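You operate a simulated robot arm through the tools that you are given. There is no shell and no other tool.

Carry out the task below with a simulated two-armed robot. There is one attempt and no reset: what you move stays moved.

## Task
Pick up the flask with one hand, pass it to the other hand and put it on the bare end of the long desk. Set down upright: flask.

It is judged by the outcome, as a careful person would: the job done as asked, and still so three seconds after it is handed in. It fails if anything else is knocked over, pushed out of place, dropped, spilled or broken.

## Robot
Two 7-joint arms with two-finger parallel grippers on one trunk, on a base that drives. Base frame: it is fixed to the floor where the robot stands at the start and does not move with it; the origin is under the middle of the robot, x ahead of it, y to its left, z up. Lengths are in m, angles in rad, forces in N, time in s.
The left shoulder is at the start at [0.202, 0.171, 1.054], the right one opposite. With the tool pointing down near the work surface each hand reaches from about 0.1 to 0.8 m from the robot's upright axis, wherever it stands, measured 20 degrees to its own side. Places, roughly: bare end of the long desk [-0.4, 1.1, 0.7]; flask [-1.25, -1.75, 0.25]. Payload 4.4 kg a hand.
The tool frame of a hand sits at the grasp point between the pads (the TCP): z along the fingers, y along the line on which they close. The tips reach 0.023 m beyond it. The gripper opens to 0.094 m. The fingers are 0.038 m wide and 0.01 m thick; the gripper's body (0.054 by 0.096 m) begins 0.039 m behind the TCP.
Orientation is that of the tool frame in the base frame, as a unit quaternion [w, x, y, z]. With the fingers straight down and closing along the base's y, the tool's x points along the base's -x, its y along +y and its z along -z.

## Interface
- The arms move only by the tool nudge_tool. It takes "left_targets", "right_targets" or both (then of equal length, played together; a hand with none holds still); each is a list of rows, each a list of 7 numbers: the shift along the base's x, y, z in m, then the turn, a rotation vector about the base's x, y, z in rad, then the gripper command, from -1 (shut) to 1 (fully open), values between in proportion. In form: [[x, y, z, rx, ry, rz, jaw], ...]. A call has 1 to 20 rows; each row is the pose to reach, as a shift and turn from the pose commanded when the call began. Rows are played at 5 a second. More than 0.05 m and 0.15 rad between two rows, or a gripper value outside its range, and nothing of the call is played. A pose out of reach is approached as far as the arm can. The call stops where the force on the tool passes 40 N (or 10 N more than at its start, if that is more) or the arm is blocked; 0.2 s more then pass. The fingers move at their own pace (about 0.072 m/s each) and stop on an object; they squeeze with about 38 N. The grip force told is the motor's: it shows also when the fingers shut on nothing. Time passes only in rows, and 0.2 s behind the last, so rows that repeat a pose let the fingers close. It gives the time, the measured TCP pose, the force on the tool (base axes), the opening and the grip force at its end, in the units of the frame above (readings bear some noise), with the torque about the TCP (base axes, N m) and any sound that the robot's microphone picked up.
- Cameras (640 x 400 px; columns grow to the right, rows downward): "scene" is now at [0.3312, -0.0144, 1.1642]; the picture's right is [-0.18, -0.98, 0.00], its down [-0.71, 0.13, -0.69] and it looks along [0.68, -0.12, -0.72] (base axes); focal length 218 px, centre (320, 200). "left" rides on the left gripper at [0.086, -0.016, -0.075] in its tool frame; the picture's right is [0.18, 0.98, 0.00], its down [-0.58, 0.11, -0.81] and it looks along [-0.79, 0.15, 0.59] (tool axes); focal length 243 px, centre (320, 200). "right" rides on the right gripper at [0.086, 0.016, -0.075] in its tool frame; the picture's right is [-0.18, 0.98, 0.00], its down [-0.58, -0.11, -0.81] and it looks along [-0.79, -0.15, 0.59] (tool axes); focal length 243 px, centre (320, 200). There is no depth. A picture from a camera that has moved, and an enlarged one, comes with that camera's place and axes in the base frame and with its lens.
- snapshot(camera): a new picture of that camera. It takes no simulated time.
- move_column(by): slides the trunk up (or, below 0, down) by that many m; the arms and the scene camera ride with it, the base frame stays. It gives what a move gives, with no picture.
- steer(legs): drives the robot by 1 to 6 legs, each [ahead, left, turn to the left] in m, m and rad, along the robot's own axes; the way and the turn of a leg run together, so that a leg with both is an arc; at most 1.5 m and 3.142 rad a leg. The arms and the cameras ride along, it lands a little off, and it stops where it bumps. It gives what a move gives.
- turn_head(pan, tilt): turns the head with the scene camera to pan (to the left, within 1.396 rad either way) and tilt (down, from -0.506 to 1.204), counted from straight ahead of the robot. It gives what a move gives.
- inspect(camera, box): a new picture of the part [left, top, right, bottom] of that camera's present view, enlarged. It takes no simulated time.
- sign_off(): hands the job in; it is judged then, once.

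Nothing tells you exact positions but the pictures and the camera data. Unless the task says otherwise, let go and move clear before handing in.

The tools are called after ">>>" by a JSON object that holds its "fn" and its "kwargs". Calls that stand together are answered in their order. nudge_tool: Moves the arms, as the interface text tells. Its arguments: {"type":"object","properties":{"left_targets":{"type":"array"},"right_targets":{"type":"array"}},"required":[]} The other tools are called the same way: move_column (by) slides the trunk up or down; steer (legs) drives the base; turn_head (pan, tilt) turns the head that bears the scene camera; snapshot (camera) takes a picture; inspect (camera, box) takes an enlarged picture of a part of a camera's view; sign_off () hands the job in.

At the start:

```text
time_s: 0.0
left_tool_pos: [0.461, 0.2502, 0.6185]
left_orientation: [0.001, -0.001, 1.0, 0.0]
left_ft_force: [0.1, -0.1, -0.1]
left_torque: [-0.02, -0.01, 0.0]
left_width: 0.0939
left_finger_force: 0.2
right_tool_pos: [0.4631, -0.2145, 0.6082]
right_orientation: [0.0, -0.001, 1.0, 0.0]
right_ft_force: [0.6, -0.6, -0.2]
right_torque: [0.0, -0.03, -0.01]
right_width: 0.0939
right_finger_force: 0.0
trunk travel left (down, up): [-0.075, 0.313]
robot x, y, heading: [-0.0004, -0.0003, 0.003]
head pan, tilt: [-0.182, 0.81]
```

scene: 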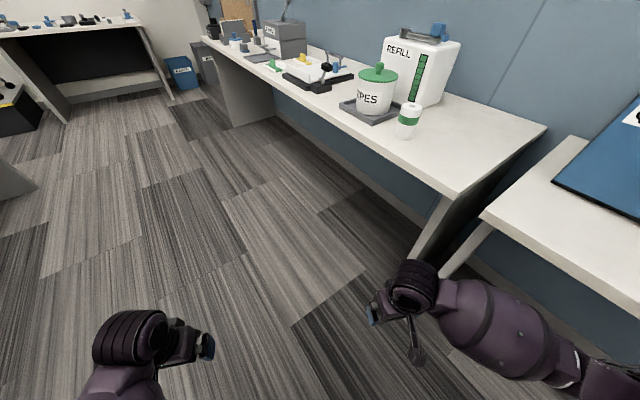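
right: 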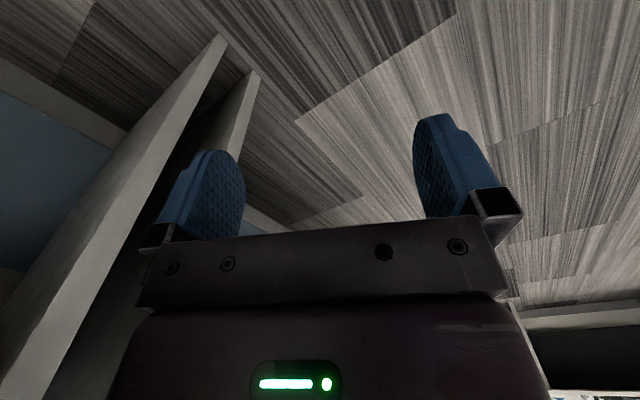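
left: 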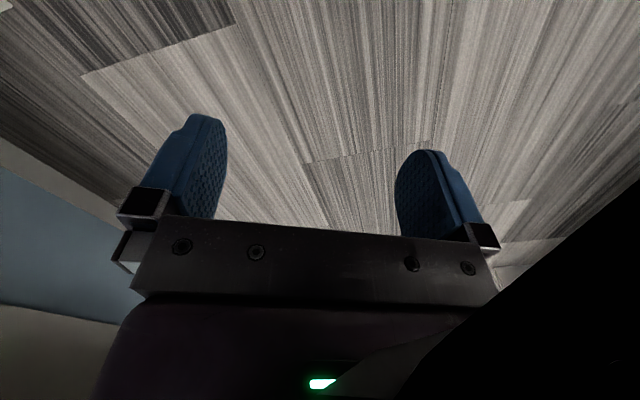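

I see a room with a desk ahead, and another table to the far left. The flask is behind me to the right and the long desk's bare end is to my left-behind, so I look around with the head first.

>>> {"fn": "turn_head", "kwargs": {"pan": 1.39, "tilt": 0.6}}

>>> {"fn": "snapshot", "kwargs": {"camera": "scene"}}

>>> {"fn": "turn_head", "kwargs": {"pan": -1.39, "tilt": 0.6}}

>>> {"fn": "snapshot", "kwargs": {"camera": "scene"}}

```text
time_s: 1.6
left_tool_pos: [0.4607, 0.2513, 0.6185]
left_orientation: [0.0, 0.0, 1.0, -0.001]
left_ft_force: [1.3, -0.8, -0.1]
left_torque: [-0.01, 0.0, -0.02]
left_width: 0.094
left_finger_force: 0.0
right_tool_pos: [0.4621, -0.2162, 0.6065]
right_orientation: [0.0, 0.0, 1.0, 0.0]
right_ft_force: [-0.4, 0.5, 0.5]
right_torque: [0.0, -0.02, 0.02]
right_width: 0.094
right_finger_force: 0.1
trunk travel left (down, up): [-0.075, 0.313]
robot x, y, heading: [-0.0015, -0.0031, 0.002]
head pan, tilt: [1.389, 0.6]
```

```text
taken
camera scene: at [0.2683, 0.0869, 1.1819], right [0.98, -0.18, 0.0], down [-0.1, -0.56, -0.83], along [0.15, 0.81, -0.56], focal length 218 px, centre (320, 200)
```

scene: 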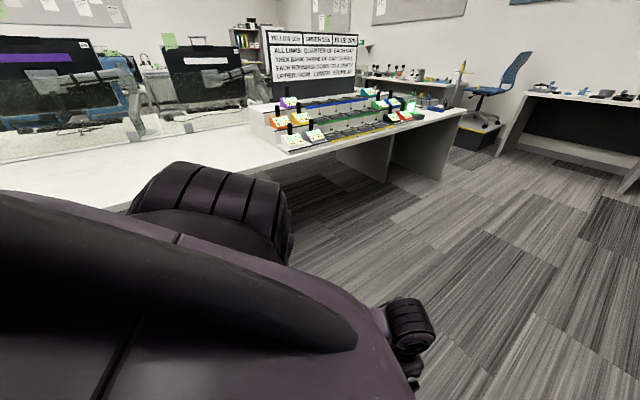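

```text
time_s: 4.1
left_tool_pos: [0.4599, 0.2511, 0.6182]
left_orientation: [0.0, 0.0, 1.0, 0.0]
left_ft_force: [-0.8, -0.9, 0.3]
left_torque: [0.0, -0.01, -0.03]
left_width: 0.0939
left_finger_force: 0.2
right_tool_pos: [0.4635, -0.2151, 0.6072]
right_orientation: [0.0, -0.001, 1.0, 0.0]
right_ft_force: [0.2, 0.5, 0.2]
right_torque: [-0.04, 0.02, -0.01]
right_width: 0.094
right_finger_force: 0.1
trunk travel left (down, up): [-0.075, 0.313]
robot x, y, heading: [-0.0022, -0.0017, -0.0]
head pan, tilt: [-1.389, 0.6]
```

```text
taken
camera scene: at [0.2683, -0.0869, 1.1819], right [-0.98, -0.18, 0.0], down [-0.1, 0.56, -0.83], along [0.15, -0.81, -0.56], focal length 218 px, centre (320, 200)
```

scene: 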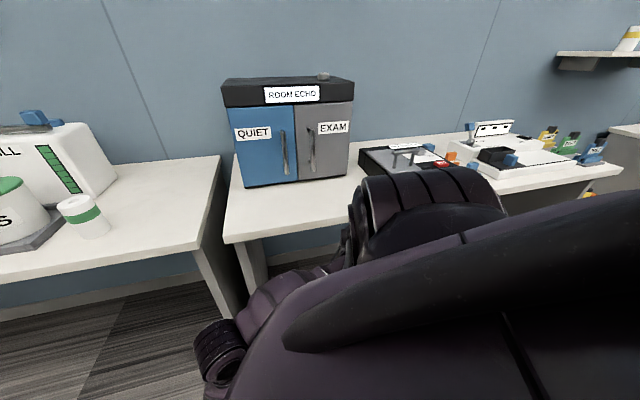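

The desks run diagonally (~25° off my x axis) on either side of me: one about 0.7 m to my right, the long one about 0.9 m to my left. I shift slightly left for clearance and turn right in steps towards the flask.

>>> {"fn": "steer", "kwargs": {"legs": [[0, 0.1, 0], [0, 0, -1.0]]}}

>>> {"fn": "turn_head", "kwargs": {"pan": -1.2, "tilt": 0.6}}

>>> {"fn": "snapshot", "kwargs": {"camera": "scene"}}

>>> {"fn": "turn_head", "kwargs": {"pan": -0.4, "tilt": 0.6}}

>>> {"fn": "snapshot", "kwargs": {"camera": "scene"}}

```text
time_s: 8.2
left_tool_pos: [0.4606, -0.1509, 0.6183]
left_orientation: [0.0, 0.479, 0.878, 0.0]
left_ft_force: [0.3, -0.2, -0.3]
left_torque: [0.02, -0.02, 0.0]
left_width: 0.0943
left_finger_force: 0.1
right_tool_pos: [0.0693, -0.4049, 0.6067]
right_orientation: [0.0, 0.479, 0.878, 0.0]
right_ft_force: [-0.4, 0.0, -0.1]
right_torque: [0.0, 0.02, -0.05]
right_width: 0.094
right_finger_force: 0.0
trunk travel left (down, up): [-0.075, 0.313]
robot x, y, heading: [-0.0016, 0.1013, -0.997]
head pan, tilt: [-1.389, 0.6]
```

```text
time_s: 8.9
left_tool_pos: [0.4596, -0.1517, 0.6177]
left_orientation: [0.001, 0.479, 0.878, 0.0]
left_ft_force: [0.3, -0.8, -0.2]
left_torque: [-0.03, 0.0, 0.02]
left_width: 0.0941
left_finger_force: 0.1
right_tool_pos: [0.0703, -0.4044, 0.6077]
right_orientation: [0.0, 0.479, 0.878, 0.0]
right_ft_force: [-0.4, -0.6, -1.2]
right_torque: [0.01, -0.01, -0.01]
right_width: 0.094
right_finger_force: 0.1
trunk travel left (down, up): [-0.075, 0.313]
robot x, y, heading: [-0.0025, 0.1, -1.003]
head pan, tilt: [-1.201, 0.6]
```

```text
taken
camera scene: at [0.0842, -0.1842, 1.1819], right [-0.81, 0.59, 0.0], down [0.33, 0.46, -0.83], along [-0.49, -0.67, -0.56], focal length 218 px, centre (320, 200)
```

scene: 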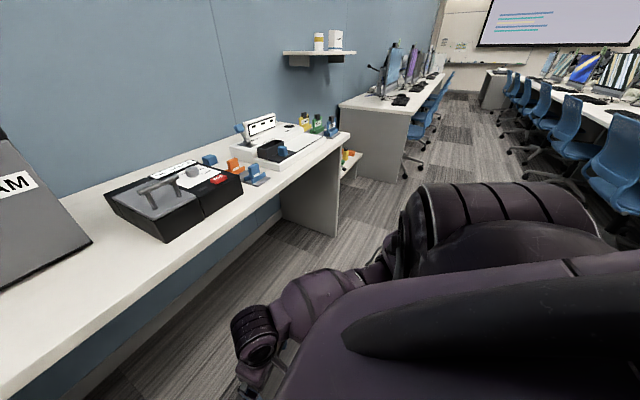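

```text
time_s: 10.0
left_tool_pos: [0.4595, -0.1507, 0.6182]
left_orientation: [0.0, 0.479, 0.878, 0.0]
left_ft_force: [-0.4, 0.8, 0.7]
left_torque: [-0.02, 0.0, 0.0]
left_width: 0.0939
left_finger_force: 0.0
right_tool_pos: [0.0699, -0.4057, 0.607]
right_orientation: [0.0, 0.478, 0.878, 0.0]
right_ft_force: [1.0, 0.4, -0.2]
right_torque: [0.0, 0.0, 0.0]
right_width: 0.0937
right_finger_force: 0.0
trunk travel left (down, up): [-0.075, 0.313]
robot x, y, heading: [0.0021, 0.0979, -0.999]
head pan, tilt: [-0.4, 0.6]
```

```text
taken
camera scene: at [0.1513, -0.1998, 1.1819], right [-0.99, -0.17, 0.0], down [-0.1, 0.56, -0.83], along [0.14, -0.81, -0.56], focal length 218 px, centre (320, 200)
```

scene: 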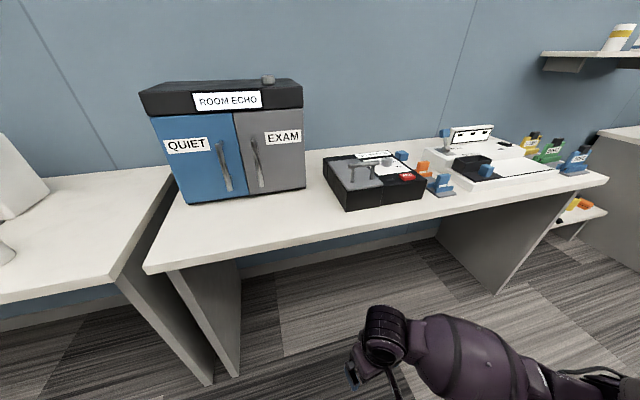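

Past the right desk's far end there's a low white shelf with something yellow/orange on it, which matches the flask's place. I zoom in on it.

>>> {"fn": "inspect", "kwargs": {"camera": "scene", "box": [520, 110, 640, 260]}}

>>> {"fn": "turn_head", "kwargs": {"pan": -1.0, "tilt": 0.7}}

>>> {"fn": "inspect", "kwargs": {"camera": "scene", "box": [280, 80, 480, 220]}}

```text
2.67 times, centred on (580, 185) of scene
camera zoom: at [0.1513, -0.1998, 1.1819], right [-0.99, -0.17, 0.0], down [-0.1, 0.56, -0.83], along [0.14, -0.81, -0.56], focal length 580 px, centre (-373, 240)
```

zoom: 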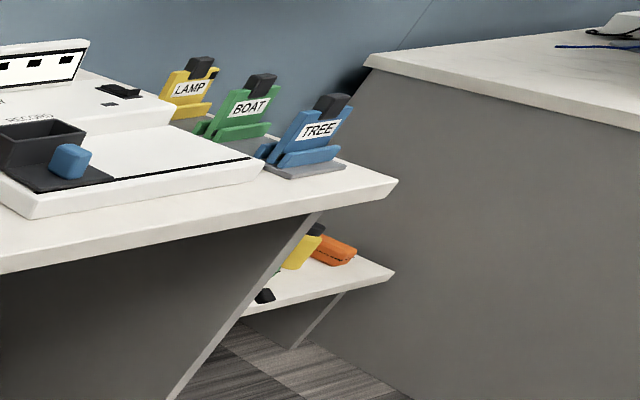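

```text
time_s: 11.0
left_tool_pos: [0.4611, -0.1512, 0.6177]
left_orientation: [0.0, 0.479, 0.878, 0.001]
left_ft_force: [-0.3, -0.6, 0.2]
left_torque: [-0.01, 0.03, 0.02]
left_width: 0.0941
left_finger_force: 0.1
right_tool_pos: [0.069, -0.405, 0.6069]
right_orientation: [0.001, 0.479, 0.878, 0.0]
right_ft_force: [0.7, 0.6, -1.0]
right_torque: [0.0, 0.04, -0.03]
right_width: 0.0942
right_finger_force: 0.0
trunk travel left (down, up): [-0.075, 0.313]
robot x, y, heading: [-0.0005, 0.0997, -0.999]
head pan, tilt: [-1.0, 0.7]
```

```text
2.86 times, centred on (380, 150) of scene
camera zoom: at [0.1011, -0.1901, 1.1733], right [-0.91, 0.41, 0.0], down [0.27, 0.59, -0.77], along [-0.32, -0.7, -0.64], focal length 622 px, centre (149, 343)
```

zoom: 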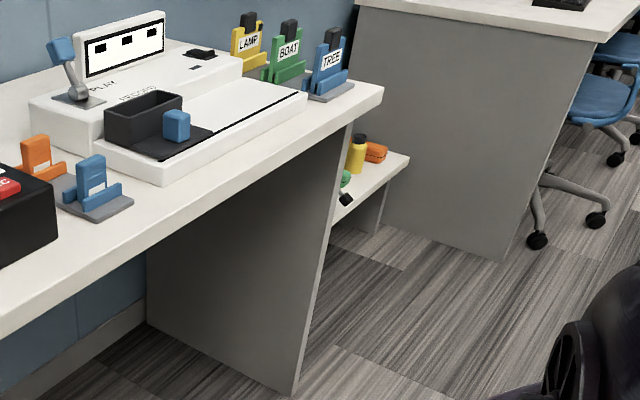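

The yellow flask with a dark cap seems to stand on a low shelf in the gap between the right desk's end and the gray cabinet-desk. I square up to that wall and slide right along the corridor to get a view of it.

>>> {"fn": "steer", "kwargs": {"legs": [[0, 0, -0.16], [0, -1.3, 0]]}}

>>> {"fn": "turn_head", "kwargs": {"pan": -0.6, "tilt": 0.75}}

>>> {"fn": "snapshot", "kwargs": {"camera": "scene"}}

```text
time_s: 23.2
left_tool_pos: [-0.7695, -0.7405, 0.6188]
left_orientation: [0.0, 0.548, 0.837, 0.0]
left_ft_force: [-0.6, 0.3, 0.0]
left_torque: [0.04, 0.02, -0.03]
left_width: 0.094
left_finger_force: 0.0
right_tool_pos: [-1.1953, -0.928, 0.6071]
right_orientation: [0.0, 0.548, 0.837, 0.0]
right_ft_force: [-0.6, 0.0, -0.5]
right_torque: [0.0, 0.01, -0.01]
right_width: 0.094
right_finger_force: 0.0
trunk travel left (down, up): [-0.075, 0.313]
robot x, y, heading: [-1.1821, -0.4196, -1.166]
head pan, tilt: [-1.0, 0.7]
```

```text
time_s: 24.1
left_tool_pos: [-0.7683, -0.74, 0.6191]
left_orientation: [0.0, 0.548, 0.836, 0.0]
left_ft_force: [1.0, -0.3, 0.0]
left_torque: [0.0, -0.01, 0.02]
left_width: 0.0939
left_finger_force: 0.2
right_tool_pos: [-1.195, -0.9288, 0.6065]
right_orientation: [0.001, 0.548, 0.837, 0.0]
right_ft_force: [-0.1, 0.1, -0.2]
right_torque: [0.03, -0.02, 0.02]
right_width: 0.0937
right_finger_force: 0.1
trunk travel left (down, up): [-0.075, 0.313]
robot x, y, heading: [-1.1819, -0.4173, -1.155]
head pan, tilt: [-0.6, 0.75]
```

```text
taken
camera scene: at [-1.0984, -0.7322, 1.1691], right [-0.98, 0.19, 0.0], down [0.13, 0.67, -0.73], along [-0.14, -0.72, -0.68], focal length 218 px, centre (320, 200)
```

scene: 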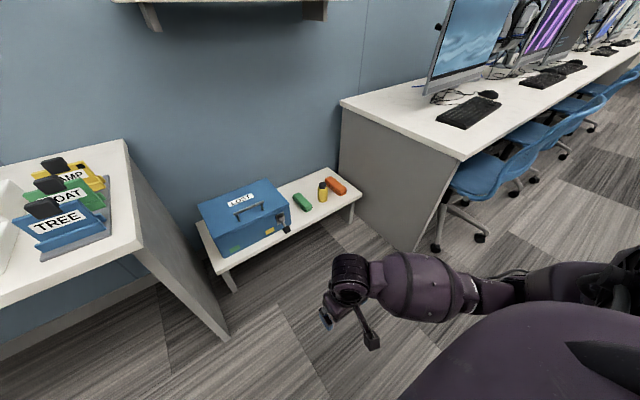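

Now I see a low bench with a blue "LOST" box, a green item, a yellow upright bottle and an orange item. I zoom in to tell them apart.

>>> {"fn": "inspect", "kwargs": {"camera": "scene", "box": [190, 160, 370, 290]}}

>>> {"fn": "inspect", "kwargs": {"camera": "scene", "box": [270, 160, 370, 225]}}

```text
3.08 times, centred on (280, 225) of scene
camera zoom: at [-1.0984, -0.7322, 1.1691], right [-0.98, 0.19, 0.0], down [0.13, 0.67, -0.73], along [-0.14, -0.72, -0.68], focal length 670 px, centre (443, 123)
```

zoom: 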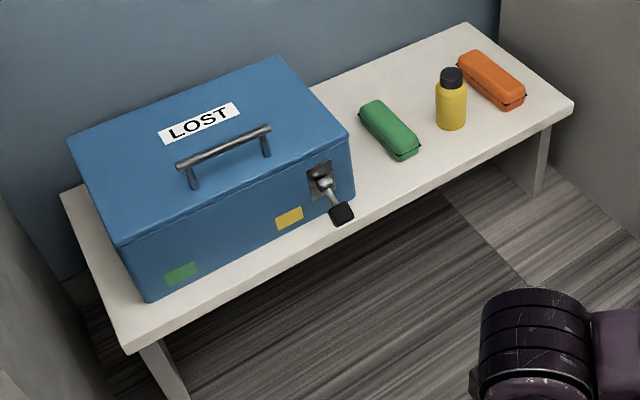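

```text
6.15 times, centred on (320, 192) of scene
camera zoom: at [-1.0984, -0.7322, 1.1691], right [-0.98, 0.19, 0.0], down [0.13, 0.67, -0.73], along [-0.14, -0.72, -0.68], focal length 1340 px, centre (320, 246)
```

zoom: 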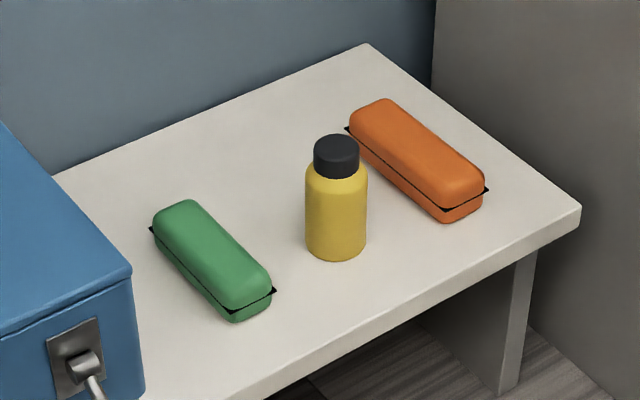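

The yellow capped bottle, about 6 cm wide and 12 cm tall, is the flask. It stands on the low bench between two cases. I plan to lift it by the cap with the right hand, pass it to the left hand held horizontally with fingers pointing right, and place it with the left. First I raise the left arm into that horizontal pose in free air, to clear the desk end and test its reach.

>>> {"fn": "nudge_tool", "kwargs": {"left_targets": [[-0.001, 0.0025, 0.023, 0.0417, 0.1061, 0.0806, 1], [-0.002, 0.005, 0.047, 0.0835, 0.2121, 0.1612, 1], [-0.003, 0.007, 0.07, 0.1252, 0.3182, 0.2418, 1], [-0.004, 0.01, 0.093, 0.1669, 0.4243, 0.3224, 1], [-0.005, 0.012, 0.117, 0.2087, 0.5303, 0.403, 1], [-0.006, 0.015, 0.14, 0.2504, 0.6364, 0.4836, 1], [-0.0075, 0.017, 0.163, 0.2921, 0.7425, 0.5642, 1], [-0.0085, 0.02, 0.187, 0.3339, 0.8485, 0.6448, 1], [-0.0095, 0.022, 0.21, 0.3756, 0.9546, 0.7254, 1], [-0.0105, 0.025, 0.233, 0.4173, 1.0607, 0.806, 1], [-0.012, 0.027, 0.257, 0.4591, 1.1667, 0.8866, 1], [-0.013, 0.03, 0.28, 0.5008, 1.2728, 0.9672, 1], [-0.014, 0.032, 0.303, 0.5425, 1.3789, 1.0478, 1], [-0.015, 0.035, 0.327, 0.5843, 1.4849, 1.1284, 1], [-0.016, 0.037, 0.35, 0.626, 1.591, 1.209, 1]]}}

>>> {"fn": "turn_head", "kwargs": {"pan": 0.3, "tilt": 0.5}}

>>> {"fn": "snapshot", "kwargs": {"camera": "scene"}}

```text
time_s: 27.3
left_tool_pos: [-0.7852, -0.7026, 0.969]
left_orientation: [0.693, 0.145, -0.692, 0.143]
left_ft_force: [0.1, -0.3, 0.3]
left_torque: [0.0, 0.0, -0.02]
left_width: 0.094
left_finger_force: 0.1
left hand out of reach, approached as far as the arm can: row 1
right_tool_pos: [-1.1941, -0.9295, 0.6068]
right_orientation: [0.0, 0.548, 0.837, 0.0]
right_ft_force: [-0.3, 0.6, 0.7]
right_torque: [0.01, 0.03, 0.0]
right_width: 0.0939
right_finger_force: 0.0
trunk travel left (down, up): [-0.075, 0.313]
robot x, y, heading: [-1.1856, -0.4183, -1.161]
head pan, tilt: [-0.6, 0.75]
```

```text
time_s: 28.5
left_tool_pos: [-0.7848, -0.7032, 0.969]
left_orientation: [-0.692, -0.144, 0.692, -0.144]
left_ft_force: [0.4, -0.7, 0.7]
left_torque: [-0.01, -0.01, -0.01]
left_width: 0.0938
left_finger_force: 0.1
right_tool_pos: [-1.195, -0.928, 0.6058]
right_orientation: [0.0, 0.548, 0.837, 0.0]
right_ft_force: [-0.3, 0.1, -0.4]
right_torque: [0.02, -0.03, -0.01]
right_width: 0.0941
right_finger_force: 0.0
trunk travel left (down, up): [-0.075, 0.313]
robot x, y, heading: [-1.1828, -0.419, -1.159]
head pan, tilt: [0.3, 0.499]
```

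```text
taken
camera scene: at [-1.0234, -0.7197, 1.191], right [-0.76, -0.65, 0.0], down [-0.31, 0.36, -0.88], along [0.57, -0.66, -0.48], focal length 218 px, centre (320, 200)
```

scene: 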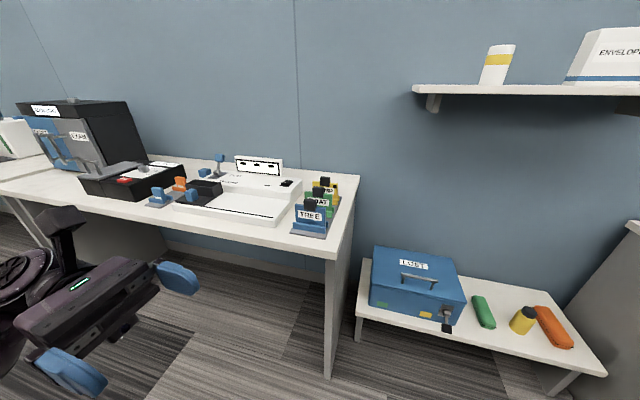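

The left hand reached the horizontal pose with its camera on top, so the receiving pose works. I zoom on the flask from this angle to triangulate it.

>>> {"fn": "inspect", "kwargs": {"camera": "scene", "box": [440, 260, 620, 390]}}

>>> {"fn": "turn_head", "kwargs": {"pan": -0.55, "tilt": 0.7}}

>>> {"fn": "inspect", "kwargs": {"camera": "scene", "box": [260, 130, 440, 260]}}

```text
3.08 times, centred on (530, 325) of scene
camera zoom: at [-1.0234, -0.7197, 1.191], right [-0.76, -0.65, 0.0], down [-0.31, 0.36, -0.88], along [0.57, -0.66, -0.48], focal length 670 px, centre (-326, -185)
```

zoom: 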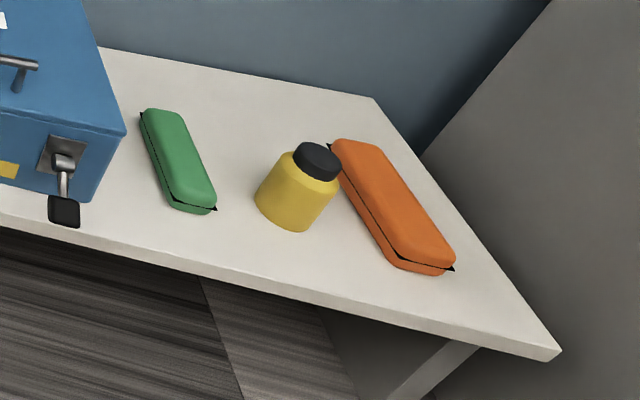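

```text
time_s: 29.7
left_tool_pos: [-0.7841, -0.7021, 0.9703]
left_orientation: [-0.692, -0.144, 0.692, -0.144]
left_ft_force: [-0.1, 0.4, 0.5]
left_torque: [0.01, 0.01, -0.01]
left_width: 0.094
left_finger_force: 0.1
right_tool_pos: [-1.1954, -0.9282, 0.6072]
right_orientation: [0.0, 0.548, 0.837, 0.0]
right_ft_force: [0.0, -0.8, 1.0]
right_torque: [0.0, 0.01, 0.03]
right_width: 0.0938
right_finger_force: 0.1
trunk travel left (down, up): [-0.075, 0.313]
robot x, y, heading: [-1.1855, -0.4194, -1.157]
head pan, tilt: [-0.55, 0.7]
```

```text
3.08 times, centred on (350, 195) of scene
camera zoom: at [-1.0944, -0.735, 1.1733], right [-0.99, 0.14, 0.0], down [0.09, 0.64, -0.77], along [-0.1, -0.76, -0.64], focal length 670 px, centre (228, 215)
```

zoom: 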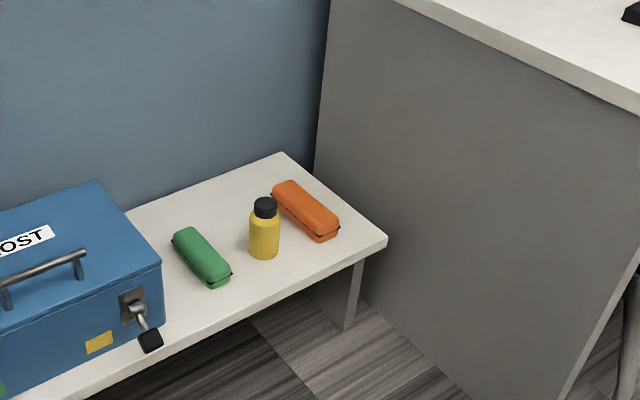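

By triangulation the flask's cap top is near (-1.29, -1.665, 0.40). Before driving into the gap I check where my right elbow sticks out relative to the cabinet.

>>> {"fn": "turn_head", "kwargs": {"pan": -1.3, "tilt": 0.9}}

>>> {"fn": "snapshot", "kwargs": {"camera": "scene"}}

>>> {"fn": "turn_head", "kwargs": {"pan": 1.2, "tilt": 0.9}}

>>> {"fn": "snapshot", "kwargs": {"camera": "scene"}}

```text
time_s: 30.8
left_tool_pos: [-0.7833, -0.7033, 0.969]
left_orientation: [-0.692, -0.145, 0.692, -0.144]
left_ft_force: [0.9, 0.4, 0.0]
left_torque: [0.02, -0.02, -0.02]
left_width: 0.094
left_finger_force: 0.1
right_tool_pos: [-1.1954, -0.9288, 0.6068]
right_orientation: [0.001, 0.548, 0.837, 0.001]
right_ft_force: [0.0, 0.2, 0.1]
right_torque: [-0.01, 0.0, 0.0]
right_width: 0.0941
right_finger_force: 0.0
trunk travel left (down, up): [-0.075, 0.313]
robot x, y, heading: [-1.1844, -0.4186, -1.161]
head pan, tilt: [-1.3, 0.901]
```

```text
taken
camera scene: at [-1.1413, -0.6985, 1.1572], right [-0.63, 0.78, 0.0], down [0.61, 0.5, -0.62], along [-0.48, -0.39, -0.78], focal length 218 px, centre (320, 200)
```

scene: 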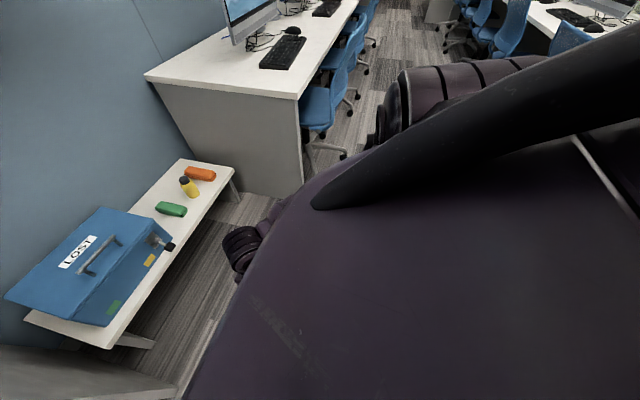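

```text
time_s: 33.1
left_tool_pos: [-0.7843, -0.7032, 0.969]
left_orientation: [-0.692, -0.145, 0.692, -0.144]
left_ft_force: [0.5, -0.3, -0.3]
left_torque: [0.03, 0.03, 0.04]
left_width: 0.0941
left_finger_force: 0.1
right_tool_pos: [-1.1948, -0.929, 0.6066]
right_orientation: [0.0, 0.547, 0.837, 0.001]
right_ft_force: [-0.5, 0.2, 0.0]
right_torque: [-0.03, 0.0, -0.02]
right_width: 0.0941
right_finger_force: 0.1
trunk travel left (down, up): [-0.075, 0.313]
robot x, y, heading: [-1.18, -0.416, -1.162]
head pan, tilt: [1.201, 0.901]
```

```text
taken
camera scene: at [-1.0074, -0.6476, 1.1571], right [0.04, -1.0, 0.0], down [-0.78, -0.03, -0.62], along [0.62, 0.03, -0.78], focal length 218 px, centre (320, 200)
```

scene: 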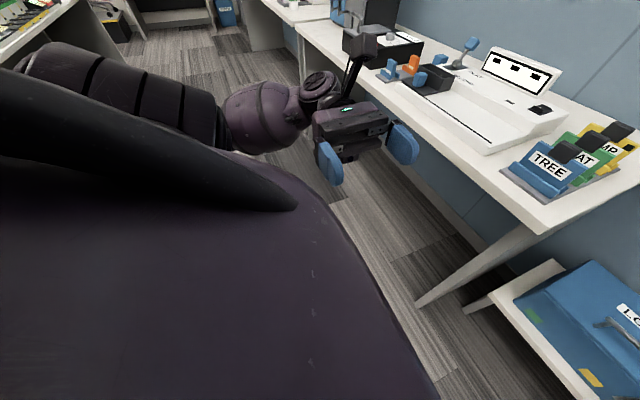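

The left arm sits high with its elbow near shoulder height, and the right arm is slim enough for the gap. I raise the left hand a little more for clearance over the tablet holders, then drive right and part-way ahead.

>>> {"fn": "nudge_tool", "kwargs": {"left_targets": [[0, 0, 0.04, 0, 0, 0, 1], [0, 0, 0.08, 0, 0, 0, 1], [0, 0, 0.12, 0, 0, 0, 1]]}}

>>> {"fn": "steer", "kwargs": {"legs": [[0, -0.47, 0], [0.3, 0, 0]]}}

>>> {"fn": "turn_head", "kwargs": {"pan": -0.2, "tilt": 0.85}}

>>> {"fn": "snapshot", "kwargs": {"camera": "scene"}}

>>> {"fn": "snapshot", "kwargs": {"camera": "right"}}

```text
time_s: 33.9
left_tool_pos: [-0.7839, -0.7162, 1.0619]
left_orientation: [-0.693, -0.142, 0.693, -0.142]
left_ft_force: [-0.5, 0.8, 0.2]
left_torque: [0.02, -0.02, 0.0]
left_width: 0.0941
left_finger_force: 0.0
left hand out of reach, approached as far as the arm can: row 1, 2, 3
right_tool_pos: [-1.1938, -0.9282, 0.6083]
right_orientation: [0.001, 0.548, 0.837, -0.001]
right_ft_force: [0.4, 0.6, 0.7]
right_torque: [-0.02, -0.01, -0.02]
right_width: 0.094
right_finger_force: 0.0
trunk travel left (down, up): [-0.075, 0.313]
robot x, y, heading: [-1.1861, -0.4192, -1.164]
head pan, tilt: [1.201, 0.901]
```

```text
time_s: 40.1
left_tool_pos: [-1.0989, -1.1555, 1.0609]
left_orientation: [0.693, 0.138, -0.693, 0.14]
left_ft_force: [0.5, 0.3, -0.3]
left_torque: [0.02, 0.01, 0.02]
left_width: 0.0939
left_finger_force: 0.0
right_tool_pos: [-1.5137, -1.3469, 0.6018]
right_orientation: [-0.011, 0.547, 0.837, 0.014]
right_ft_force: [0.3, -0.3, 0.3]
right_torque: [0.02, -0.01, -0.01]
right_width: 0.0939
right_finger_force: 0.1
trunk travel left (down, up): [-0.075, 0.313]
robot x, y, heading: [-1.4951, -0.8587, -1.164]
head pan, tilt: [1.201, 0.901]
stopped in leg 2: the robot was blocked; the commanded pose is now the measured one
```

```text
time_s: 41.6
left_tool_pos: [-1.0995, -1.1553, 1.0607]
left_orientation: [0.694, 0.14, -0.692, 0.142]
left_ft_force: [-0.1, 0.2, 0.8]
left_torque: [0.02, -0.02, 0.02]
left_width: 0.094
left_finger_force: 0.0
right_tool_pos: [-1.5143, -1.349, 0.6008]
right_orientation: [-0.011, 0.548, 0.836, 0.014]
right_ft_force: [-0.5, 0.6, 0.0]
right_torque: [0.01, 0.01, -0.05]
right_width: 0.094
right_finger_force: 0.1
trunk travel left (down, up): [-0.075, 0.313]
robot x, y, heading: [-1.4989, -0.862, -1.163]
head pan, tilt: [-0.201, 0.85]
```

```text
taken
camera scene: at [-1.3819, -1.1642, 1.1621], right [-0.98, -0.21, 0.0], down [-0.16, 0.73, -0.66], along [0.14, -0.65, -0.75], focal length 218 px, centre (320, 200)
```

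scene: 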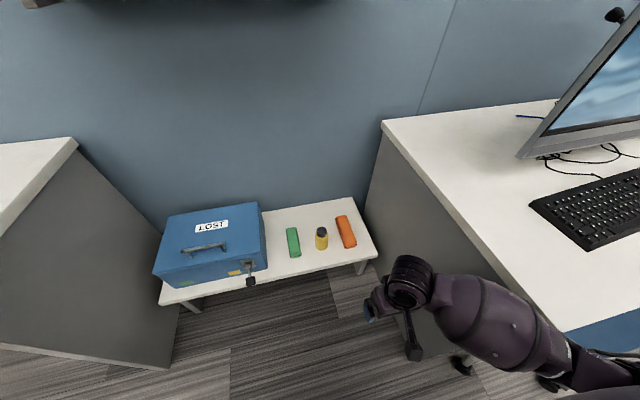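

```text
taken
camera right: at [-1.5328, -1.2646, 0.6792], right [0.97, 0.22, 0.0], down [0.14, -0.61, 0.78], along [0.18, -0.76, -0.62], focal length 243 px, centre (320, 200)
```

right: 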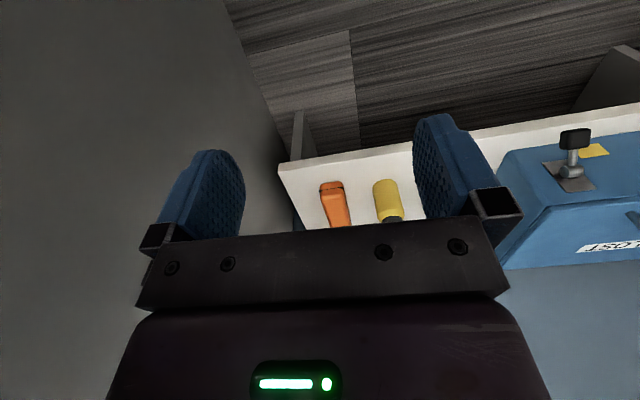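

The robot stopped near the end of leg 2, most likely because my right forearm touched the cabinet-desk's front corner. I back off right away and check the right arm with the left hand's camera.

>>> {"fn": "steer", "kwargs": {"legs": [[-0.12, 0, 0], [0, 0.15, 0]]}}

>>> {"fn": "snapshot", "kwargs": {"camera": "left"}}

>>> {"fn": "turn_head", "kwargs": {"pan": -1.1, "tilt": 0.8}}

>>> {"fn": "snapshot", "kwargs": {"camera": "scene"}}

```text
time_s: 44.4
left_tool_pos: [-1.0108, -0.9899, 1.0607]
left_orientation: [-0.693, -0.142, 0.693, -0.141]
left_ft_force: [0.3, 0.6, -1.4]
left_torque: [-0.02, 0.0, 0.03]
left_width: 0.094
left_finger_force: 0.1
right_tool_pos: [-1.4254, -1.1826, 0.5999]
right_orientation: [-0.012, 0.547, 0.837, 0.014]
right_ft_force: [0.7, -1.1, 0.9]
right_torque: [0.04, 0.01, -0.04]
right_width: 0.0939
right_finger_force: 0.1
trunk travel left (down, up): [-0.075, 0.313]
robot x, y, heading: [-1.4102, -0.692, -1.162]
head pan, tilt: [-0.201, 0.85]
```

```text
taken
camera left: at [-0.9351, -0.9761, 1.1456], right [-0.38, 0.9, 0.19], down [0.7, 0.42, -0.58], along [-0.6, -0.09, -0.79], focal length 243 px, centre (320, 200)
```

left: 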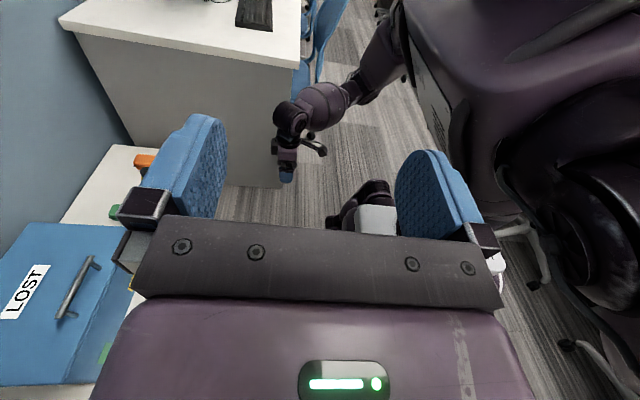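

```text
time_s: 45.6
left_tool_pos: [-1.0116, -0.9908, 1.06]
left_orientation: [-0.692, -0.142, 0.694, -0.14]
left_ft_force: [-0.2, 0.2, -0.5]
left_torque: [0.01, 0.01, 0.02]
left_width: 0.094
left_finger_force: 0.0
right_tool_pos: [-1.4254, -1.1821, 0.5992]
right_orientation: [-0.011, 0.547, 0.837, 0.015]
right_ft_force: [-1.0, 0.7, -1.1]
right_torque: [0.01, -0.01, 0.03]
right_width: 0.094
right_finger_force: 0.0
trunk travel left (down, up): [-0.075, 0.313]
robot x, y, heading: [-1.4095, -0.6913, -1.16]
head pan, tilt: [-1.1, 0.799]
```

```text
taken
camera scene: at [-1.3618, -0.9856, 1.165], right [-0.77, 0.64, 0.0], down [0.46, 0.55, -0.7], along [-0.44, -0.54, -0.72], focal length 218 px, centre (320, 200)
```

scene: 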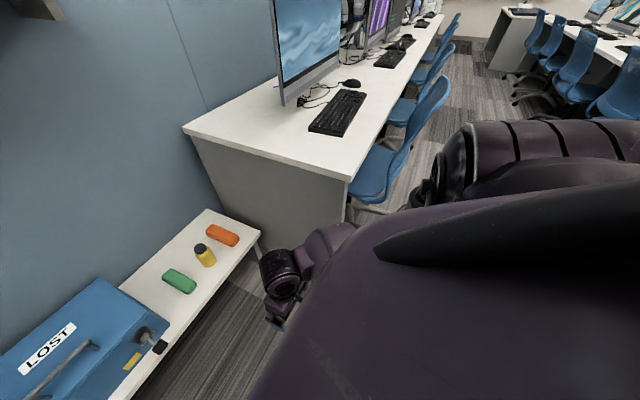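

Backed off with no sign of anything displaced; my right elbow sticks out about 0.55 m to the side. Before fetching, I test in free air that the right hand can take the planned handover pose (yawed 90°, leaning 30° to the right).

>>> {"fn": "nudge_tool", "kwargs": {"right_targets": [[0.008, 0.007, 0.021, -0.0177, -0.045, 0.1276, 1], [0.016, 0.014, 0.042, -0.0354, -0.09, 0.2553, 1], [0.0235, 0.021, 0.0625, -0.0531, -0.135, 0.3829, 1], [0.031, 0.028, 0.083, -0.0708, -0.18, 0.5106, 1], [0.039, 0.035, 0.104, -0.0885, -0.225, 0.6382, 1], [0.047, 0.042, 0.125, -0.1062, -0.27, 0.7659, 1], [0.055, 0.049, 0.146, -0.1239, -0.3151, 0.8935, 1], [0.063, 0.056, 0.167, -0.1416, -0.3601, 1.0211, 1], [0.0705, 0.063, 0.1875, -0.1593, -0.4051, 1.1488, 1], [0.078, 0.07, 0.208, -0.177, -0.4501, 1.2764, 1], [0.086, 0.077, 0.229, -0.1947, -0.4951, 1.4041, 1], [0.094, 0.0846, 0.25, -0.2124, -0.5401, 1.5317, 1]]}}

>>> {"fn": "turn_head", "kwargs": {"pan": 0.0, "tilt": 0.6}}

>>> {"fn": "snapshot", "kwargs": {"camera": "scene"}}

>>> {"fn": "snapshot", "kwargs": {"camera": "left"}}

```text
time_s: 48.2
left_tool_pos: [-1.0116, -0.9887, 1.0605]
left_orientation: [-0.693, -0.142, 0.693, -0.142]
left_ft_force: [0.2, -0.1, 0.3]
left_torque: [-0.02, -0.03, -0.03]
left_width: 0.0942
left_finger_force: 0.0
right_tool_pos: [-1.2841, -1.148, 0.822]
right_orientation: [0.234, -0.202, 0.949, 0.056]
right_ft_force: [0.5, 1.0, 0.5]
right_torque: [0.03, -0.01, 0.02]
right_width: 0.0937
right_finger_force: 0.0
right hand out of reach, approached as far as the arm can: row 5, 6, 7, 8, 9, 10, 11, 12
trunk travel left (down, up): [-0.075, 0.313]
robot x, y, heading: [-1.4096, -0.6961, -1.162]
head pan, tilt: [-1.1, 0.799]
```

```text
time_s: 49.5
left_tool_pos: [-1.0112, -0.9897, 1.0599]
left_orientation: [-0.693, -0.142, 0.693, -0.141]
left_ft_force: [-0.6, -0.2, 0.0]
left_torque: [0.01, 0.0, 0.01]
left_width: 0.0939
left_finger_force: 0.1
right_tool_pos: [-1.2818, -1.1492, 0.8212]
right_orientation: [0.235, -0.2, 0.95, 0.056]
right_ft_force: [0.0, 0.1, 0.6]
right_torque: [0.03, 0.0, 0.0]
right_width: 0.0941
right_finger_force: 0.0
trunk travel left (down, up): [-0.075, 0.313]
robot x, y, heading: [-1.4088, -0.6889, -1.16]
head pan, tilt: [0.0, 0.6]
```

```text
taken
camera scene: at [-1.2754, -1.0044, 1.1819], right [-0.92, -0.4, 0.0], down [-0.23, 0.52, -0.82], along [0.33, -0.76, -0.57], focal length 218 px, centre (320, 200)
```

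scene: 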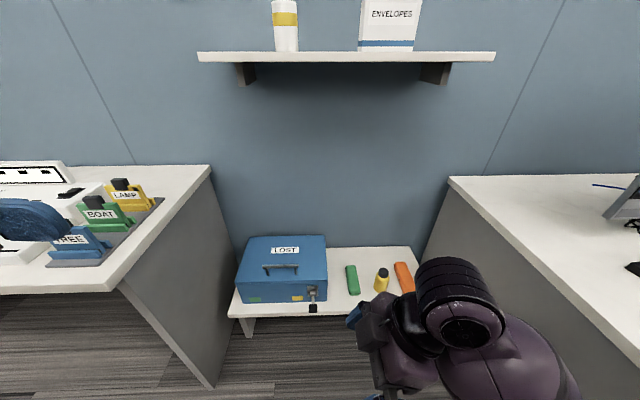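

```text
taken
camera left: at [-0.9353, -0.9762, 1.1456], right [-0.38, 0.9, 0.19], down [0.7, 0.42, -0.58], along [-0.6, -0.09, -0.79], focal length 243 px, centre (320, 200)
```

left: 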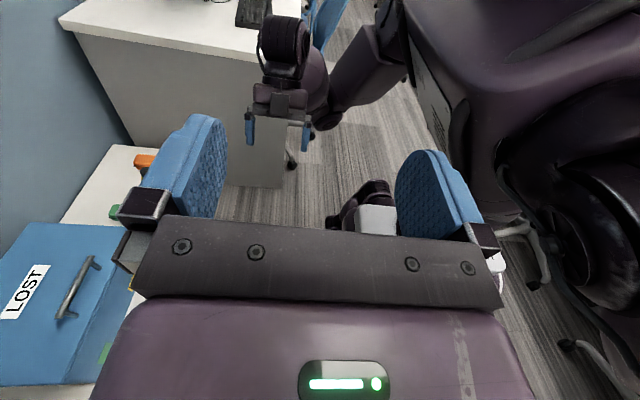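

The right hand holds that orientation (leaning 28°, closing fore-aft) at about 0.47 m ahead, so the handover geometry works. Next I yaw it back 90° to the pick-up pose (pitched 30° forward, closing left-right) and check where the elbow goes.

>>> {"fn": "nudge_tool", "kwargs": {"right_targets": [[-0.004, -0.018, -0.017, 0, 0, -0.1428, 1], [-0.007, -0.036, -0.035, 0, 0, -0.2856, 1], [-0.011, -0.055, -0.052, 0, 0, -0.4284, 1], [-0.015, -0.073, -0.069, 0, 0, -0.5712, 1], [-0.018, -0.091, -0.086, 0, 0, -0.714, 1], [-0.022, -0.109, -0.104, 0, 0, -0.8568, 1], [-0.025, -0.127, -0.121, 0, 0, -0.9996, 1], [-0.029, -0.145, -0.138, 0, 0, -1.1424, 1], [-0.033, -0.164, -0.155, 0, 0, -1.2852, 1], [-0.036, -0.182, -0.173, 0, 0, -1.428, 1], [-0.04, -0.2, -0.19, 0, 0, -1.5708, 1]]}}

>>> {"fn": "snapshot", "kwargs": {"camera": "left"}}

>>> {"fn": "turn_head", "kwargs": {"pan": -0.3, "tilt": 0.8}}

>>> {"fn": "snapshot", "kwargs": {"camera": "scene"}}

```text
time_s: 51.9
left_tool_pos: [-1.0126, -0.9897, 1.0596]
left_orientation: [-0.693, -0.141, 0.693, -0.14]
left_ft_force: [0.4, 0.1, 1.0]
left_torque: [0.0, 0.02, -0.01]
left_width: 0.0942
left_finger_force: 0.0
right_tool_pos: [-1.3216, -1.3485, 0.6328]
right_orientation: [0.205, 0.53, 0.813, -0.127]
right_ft_force: [0.0, 0.1, 0.6]
right_torque: [0.03, -0.01, 0.03]
right_width: 0.0941
right_finger_force: 0.1
trunk travel left (down, up): [-0.075, 0.313]
robot x, y, heading: [-1.4086, -0.6916, -1.161]
head pan, tilt: [0.0, 0.6]
```

```text
taken
camera left: at [-0.9352, -0.9763, 1.1455], right [-0.38, 0.9, 0.19], down [0.7, 0.42, -0.58], along [-0.6, -0.09, -0.79], focal length 243 px, centre (320, 200)
```

left: 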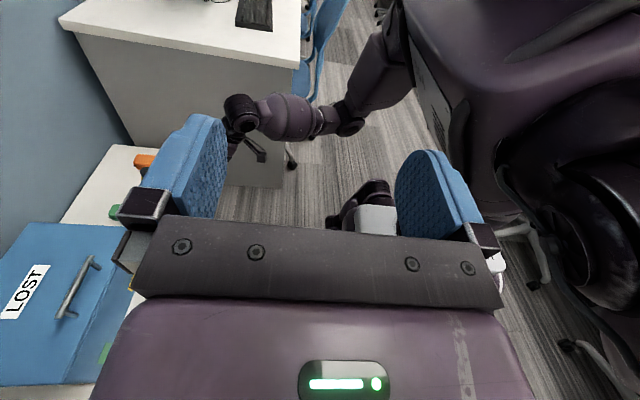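

```text
time_s: 52.7
left_tool_pos: [-1.0116, -0.9894, 1.0603]
left_orientation: [-0.692, -0.142, 0.693, -0.14]
left_ft_force: [0.9, 0.0, 0.2]
left_torque: [0.01, -0.02, -0.01]
left_width: 0.0939
left_finger_force: 0.0
right_tool_pos: [-1.3221, -1.3496, 0.6327]
right_orientation: [0.205, 0.529, 0.813, -0.127]
right_ft_force: [-0.1, 0.1, -0.6]
right_torque: [-0.01, 0.0, 0.01]
right_width: 0.0938
right_finger_force: 0.0
trunk travel left (down, up): [-0.075, 0.313]
robot x, y, heading: [-1.4085, -0.6918, -1.161]
head pan, tilt: [-0.3, 0.799]
```

```text
taken
camera scene: at [-1.3016, -1.0035, 1.1651], right [-0.99, -0.11, 0.0], down [-0.08, 0.71, -0.7], along [0.08, -0.69, -0.72], focal length 218 px, centre (320, 200)
```

scene: 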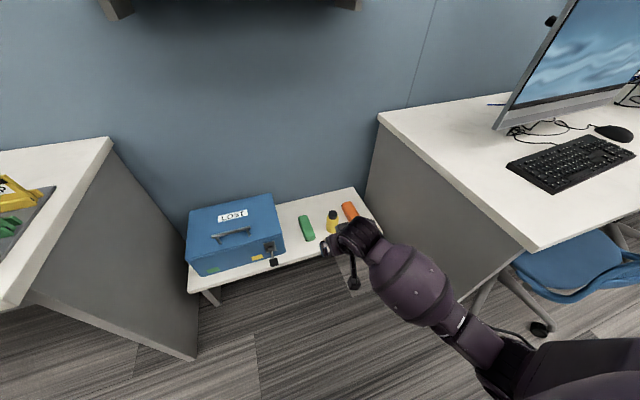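

With the arm reaching forward, the elbow tucks in to about 0.26 m right and 0.33 m ahead, well clear of the cabinet. I drive ahead and slightly right so the hand comes above the flask.

>>> {"fn": "steer", "kwargs": {"legs": [[0.0, -0.06, 0], [0.24, 0, 0]]}}

>>> {"fn": "snapshot", "kwargs": {"camera": "scene"}}

>>> {"fn": "snapshot", "kwargs": {"camera": "right"}}

>>> {"fn": "snapshot", "kwargs": {"camera": "left"}}

```text
time_s: 55.3
left_tool_pos: [-0.9719, -1.2318, 1.06]
left_orientation: [-0.693, -0.141, 0.693, -0.139]
left_ft_force: [-0.3, -0.1, 0.1]
left_torque: [-0.03, -0.01, -0.03]
left_width: 0.094
left_finger_force: 0.0
right_tool_pos: [-1.2832, -1.5918, 0.632]
right_orientation: [0.205, 0.53, 0.813, -0.128]
right_ft_force: [0.3, 0.5, -0.4]
right_torque: [-0.01, 0.01, 0.02]
right_width: 0.0938
right_finger_force: 0.0
trunk travel left (down, up): [-0.075, 0.313]
robot x, y, heading: [-1.3702, -0.9342, -1.162]
head pan, tilt: [-0.3, 0.799]
```

```text
taken
camera scene: at [-1.2615, -1.246, 1.1649], right [-0.99, -0.11, 0.0], down [-0.08, 0.71, -0.7], along [0.08, -0.69, -0.72], focal length 218 px, centre (320, 200)
```

scene: 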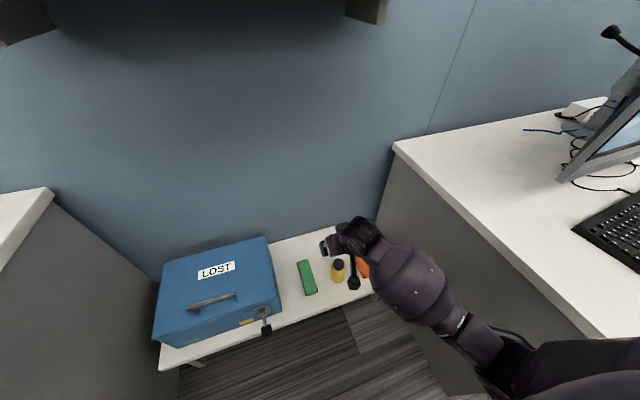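

```text
taken
camera right: at [-1.3126, -1.4828, 0.658], right [0.96, 0.25, 0.1], down [-0.05, -0.17, 0.98], along [0.26, -0.95, -0.15], focal length 243 px, centre (320, 200)
```

right: 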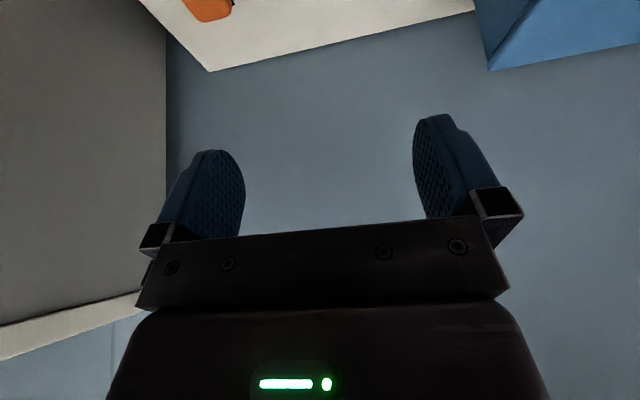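

```text
taken
camera left: at [-0.8951, -1.2191, 1.1454], right [-0.38, 0.91, 0.19], down [0.7, 0.42, -0.58], along [-0.6, -0.09, -0.79], focal length 243 px, centre (320, 200)
```

left: 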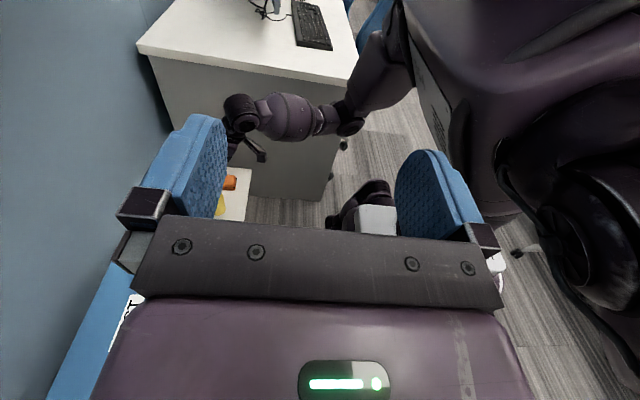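

Clear so far. I zoom on the flask from this closer viewpoint to refine its position.

>>> {"fn": "inspect", "kwargs": {"camera": "scene", "box": [270, 215, 390, 305]}}

>>> {"fn": "turn_head", "kwargs": {"pan": 0.5, "tilt": 0.9}}

>>> {"fn": "snapshot", "kwargs": {"camera": "scene"}}

```text
4.44 times, centred on (330, 260) of scene
camera zoom: at [-1.2615, -1.246, 1.1649], right [-0.99, -0.11, 0.0], down [-0.08, 0.71, -0.7], along [0.08, -0.69, -0.72], focal length 967 px, centre (276, -67)
```

zoom: 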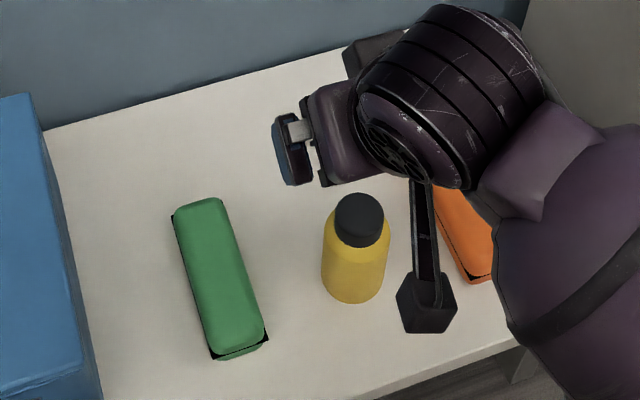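

```text
time_s: 56.4
left_tool_pos: [-0.9702, -1.2325, 1.0612]
left_orientation: [-0.692, -0.141, 0.694, -0.139]
left_ft_force: [0.3, -0.5, 0.5]
left_torque: [0.0, 0.02, 0.0]
left_width: 0.0941
left_finger_force: 0.0
right_tool_pos: [-1.2827, -1.5912, 0.6318]
right_orientation: [0.206, 0.53, 0.813, -0.127]
right_ft_force: [0.7, 0.0, 0.0]
right_torque: [0.0, 0.01, 0.0]
right_width: 0.0939
right_finger_force: 0.1
trunk travel left (down, up): [-0.075, 0.313]
robot x, y, heading: [-1.3702, -0.9339, -1.161]
head pan, tilt: [0.499, 0.901]
```

```text
taken
camera scene: at [-1.2109, -1.2119, 1.1571], right [-0.62, -0.79, 0.0], down [-0.62, 0.48, -0.62], along [0.49, -0.38, -0.78], focal length 218 px, centre (320, 200)
```

scene: 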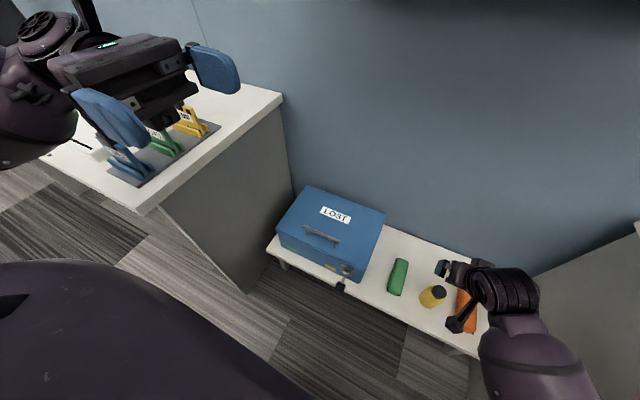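

>>> {"fn": "inspect", "kwargs": {"camera": "scene", "box": [370, 245, 490, 335]}}

>>> {"fn": "turn_head", "kwargs": {"pan": -0.9, "tilt": 1.0}}

>>> {"fn": "snapshot", "kwargs": {"camera": "scene"}}

```text
4.44 times, centred on (430, 290) of scene
camera zoom: at [-1.2109, -1.2119, 1.1571], right [-0.62, -0.79, 0.0], down [-0.62, 0.48, -0.62], along [0.49, -0.38, -0.78], focal length 967 px, centre (-169, -200)
```

zoom: 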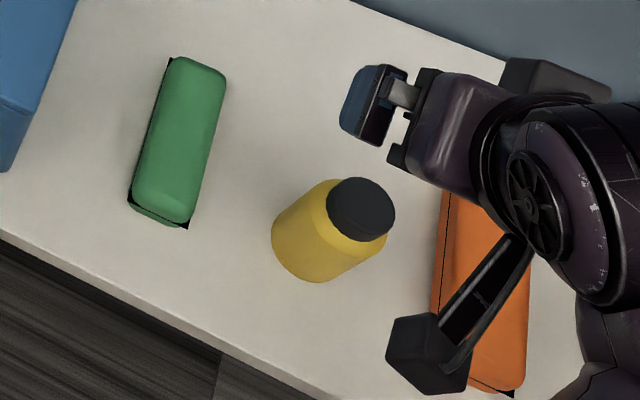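

```text
time_s: 58.0
left_tool_pos: [-0.9717, -1.233, 1.0606]
left_orientation: [-0.693, -0.141, 0.694, -0.14]
left_ft_force: [0.6, -0.3, 0.4]
left_torque: [-0.01, -0.02, 0.0]
left_width: 0.094
left_finger_force: 0.0
right_tool_pos: [-1.2834, -1.5905, 0.633]
right_orientation: [0.205, 0.53, 0.813, -0.127]
right_ft_force: [-0.2, -0.7, 0.1]
right_torque: [-0.02, 0.01, 0.03]
right_width: 0.0938
right_finger_force: 0.0
trunk travel left (down, up): [-0.075, 0.313]
robot x, y, heading: [-1.3718, -0.9326, -1.159]
head pan, tilt: [-0.901, 1.0]
```

```text
taken
camera scene: at [-1.3032, -1.2269, 1.1499], right [-0.88, 0.47, 0.0], down [0.4, 0.74, -0.54], along [-0.25, -0.48, -0.84], focal length 218 px, centre (320, 200)
```

scene: 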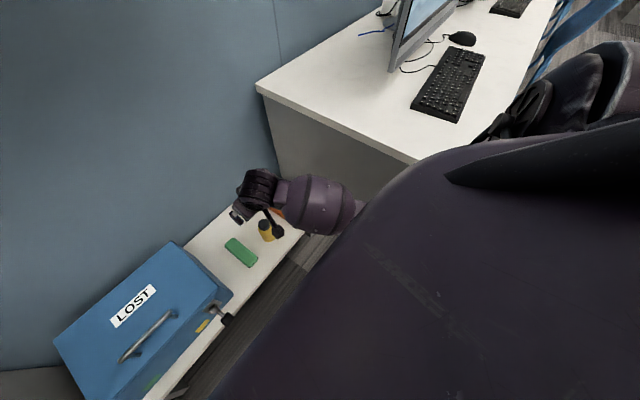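

Several views agree: the flask's cap top is at about (-1.288, -1.654, 0.410), its base at z≈0.30, the cap is about 42 mm and the body about 61 mm. I move the open right hand above the cap first and check alignment.

>>> {"fn": "nudge_tool", "kwargs": {"right_targets": [[-0.001, -0.02, -0.02, 0, 0, 0, 1], [-0.003, -0.04, -0.05, 0, 0, 0, 1], [-0.004, -0.055, -0.085, 0, 0, 0, 1], [-0.005, -0.0635, -0.12, 0, 0, 0, 1]]}}

>>> {"fn": "turn_head", "kwargs": {"pan": 0.3, "tilt": 0.95}}

>>> {"fn": "snapshot", "kwargs": {"camera": "scene"}}

>>> {"fn": "snapshot", "kwargs": {"camera": "right"}}

```text
time_s: 59.0
left_tool_pos: [-0.9717, -1.2324, 1.0604]
left_orientation: [-0.693, -0.141, 0.694, -0.139]
left_ft_force: [-0.5, 0.7, -0.4]
left_torque: [-0.01, 0.02, 0.01]
left_width: 0.0939
left_finger_force: 0.0
right_tool_pos: [-1.2862, -1.655, 0.5107]
right_orientation: [0.205, 0.531, 0.812, -0.128]
right_ft_force: [0.0, 0.9, 1.0]
right_torque: [0.03, 0.01, -0.01]
right_width: 0.0939
right_finger_force: 0.1
trunk travel left (down, up): [-0.075, 0.313]
robot x, y, heading: [-1.3716, -0.9301, -1.163]
head pan, tilt: [-0.901, 1.0]
```

```text
time_s: 60.4
left_tool_pos: [-0.9719, -1.2321, 1.0605]
left_orientation: [-0.692, -0.141, 0.694, -0.14]
left_ft_force: [1.1, -0.7, 0.4]
left_torque: [0.01, 0.02, 0.03]
left_width: 0.0941
left_finger_force: 0.1
right_tool_pos: [-1.2869, -1.6546, 0.5129]
right_orientation: [0.206, 0.529, 0.813, -0.127]
right_ft_force: [1.0, 0.0, 0.8]
right_torque: [-0.01, -0.01, -0.03]
right_width: 0.094
right_finger_force: 0.0
trunk travel left (down, up): [-0.075, 0.313]
robot x, y, heading: [-1.3677, -0.9354, -1.162]
head pan, tilt: [0.3, 0.949]
```

```text
taken
camera scene: at [-1.2231, -1.2206, 1.1535], right [-0.76, -0.65, 0.0], down [-0.53, 0.62, -0.58], along [0.38, -0.44, -0.81], focal length 218 px, centre (320, 200)
```

scene: 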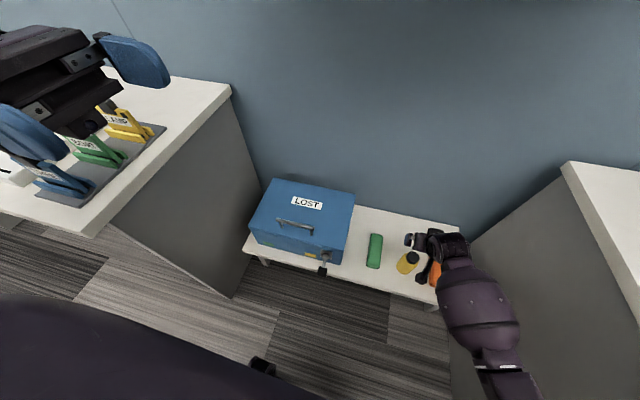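

```text
taken
camera right: at [-1.3175, -1.5456, 0.5381], right [0.96, 0.25, 0.1], down [-0.05, -0.17, 0.98], along [0.26, -0.95, -0.15], focal length 243 px, centre (320, 200)
```

right: 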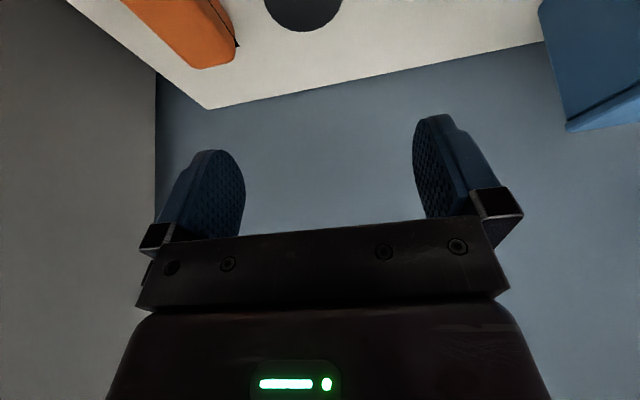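

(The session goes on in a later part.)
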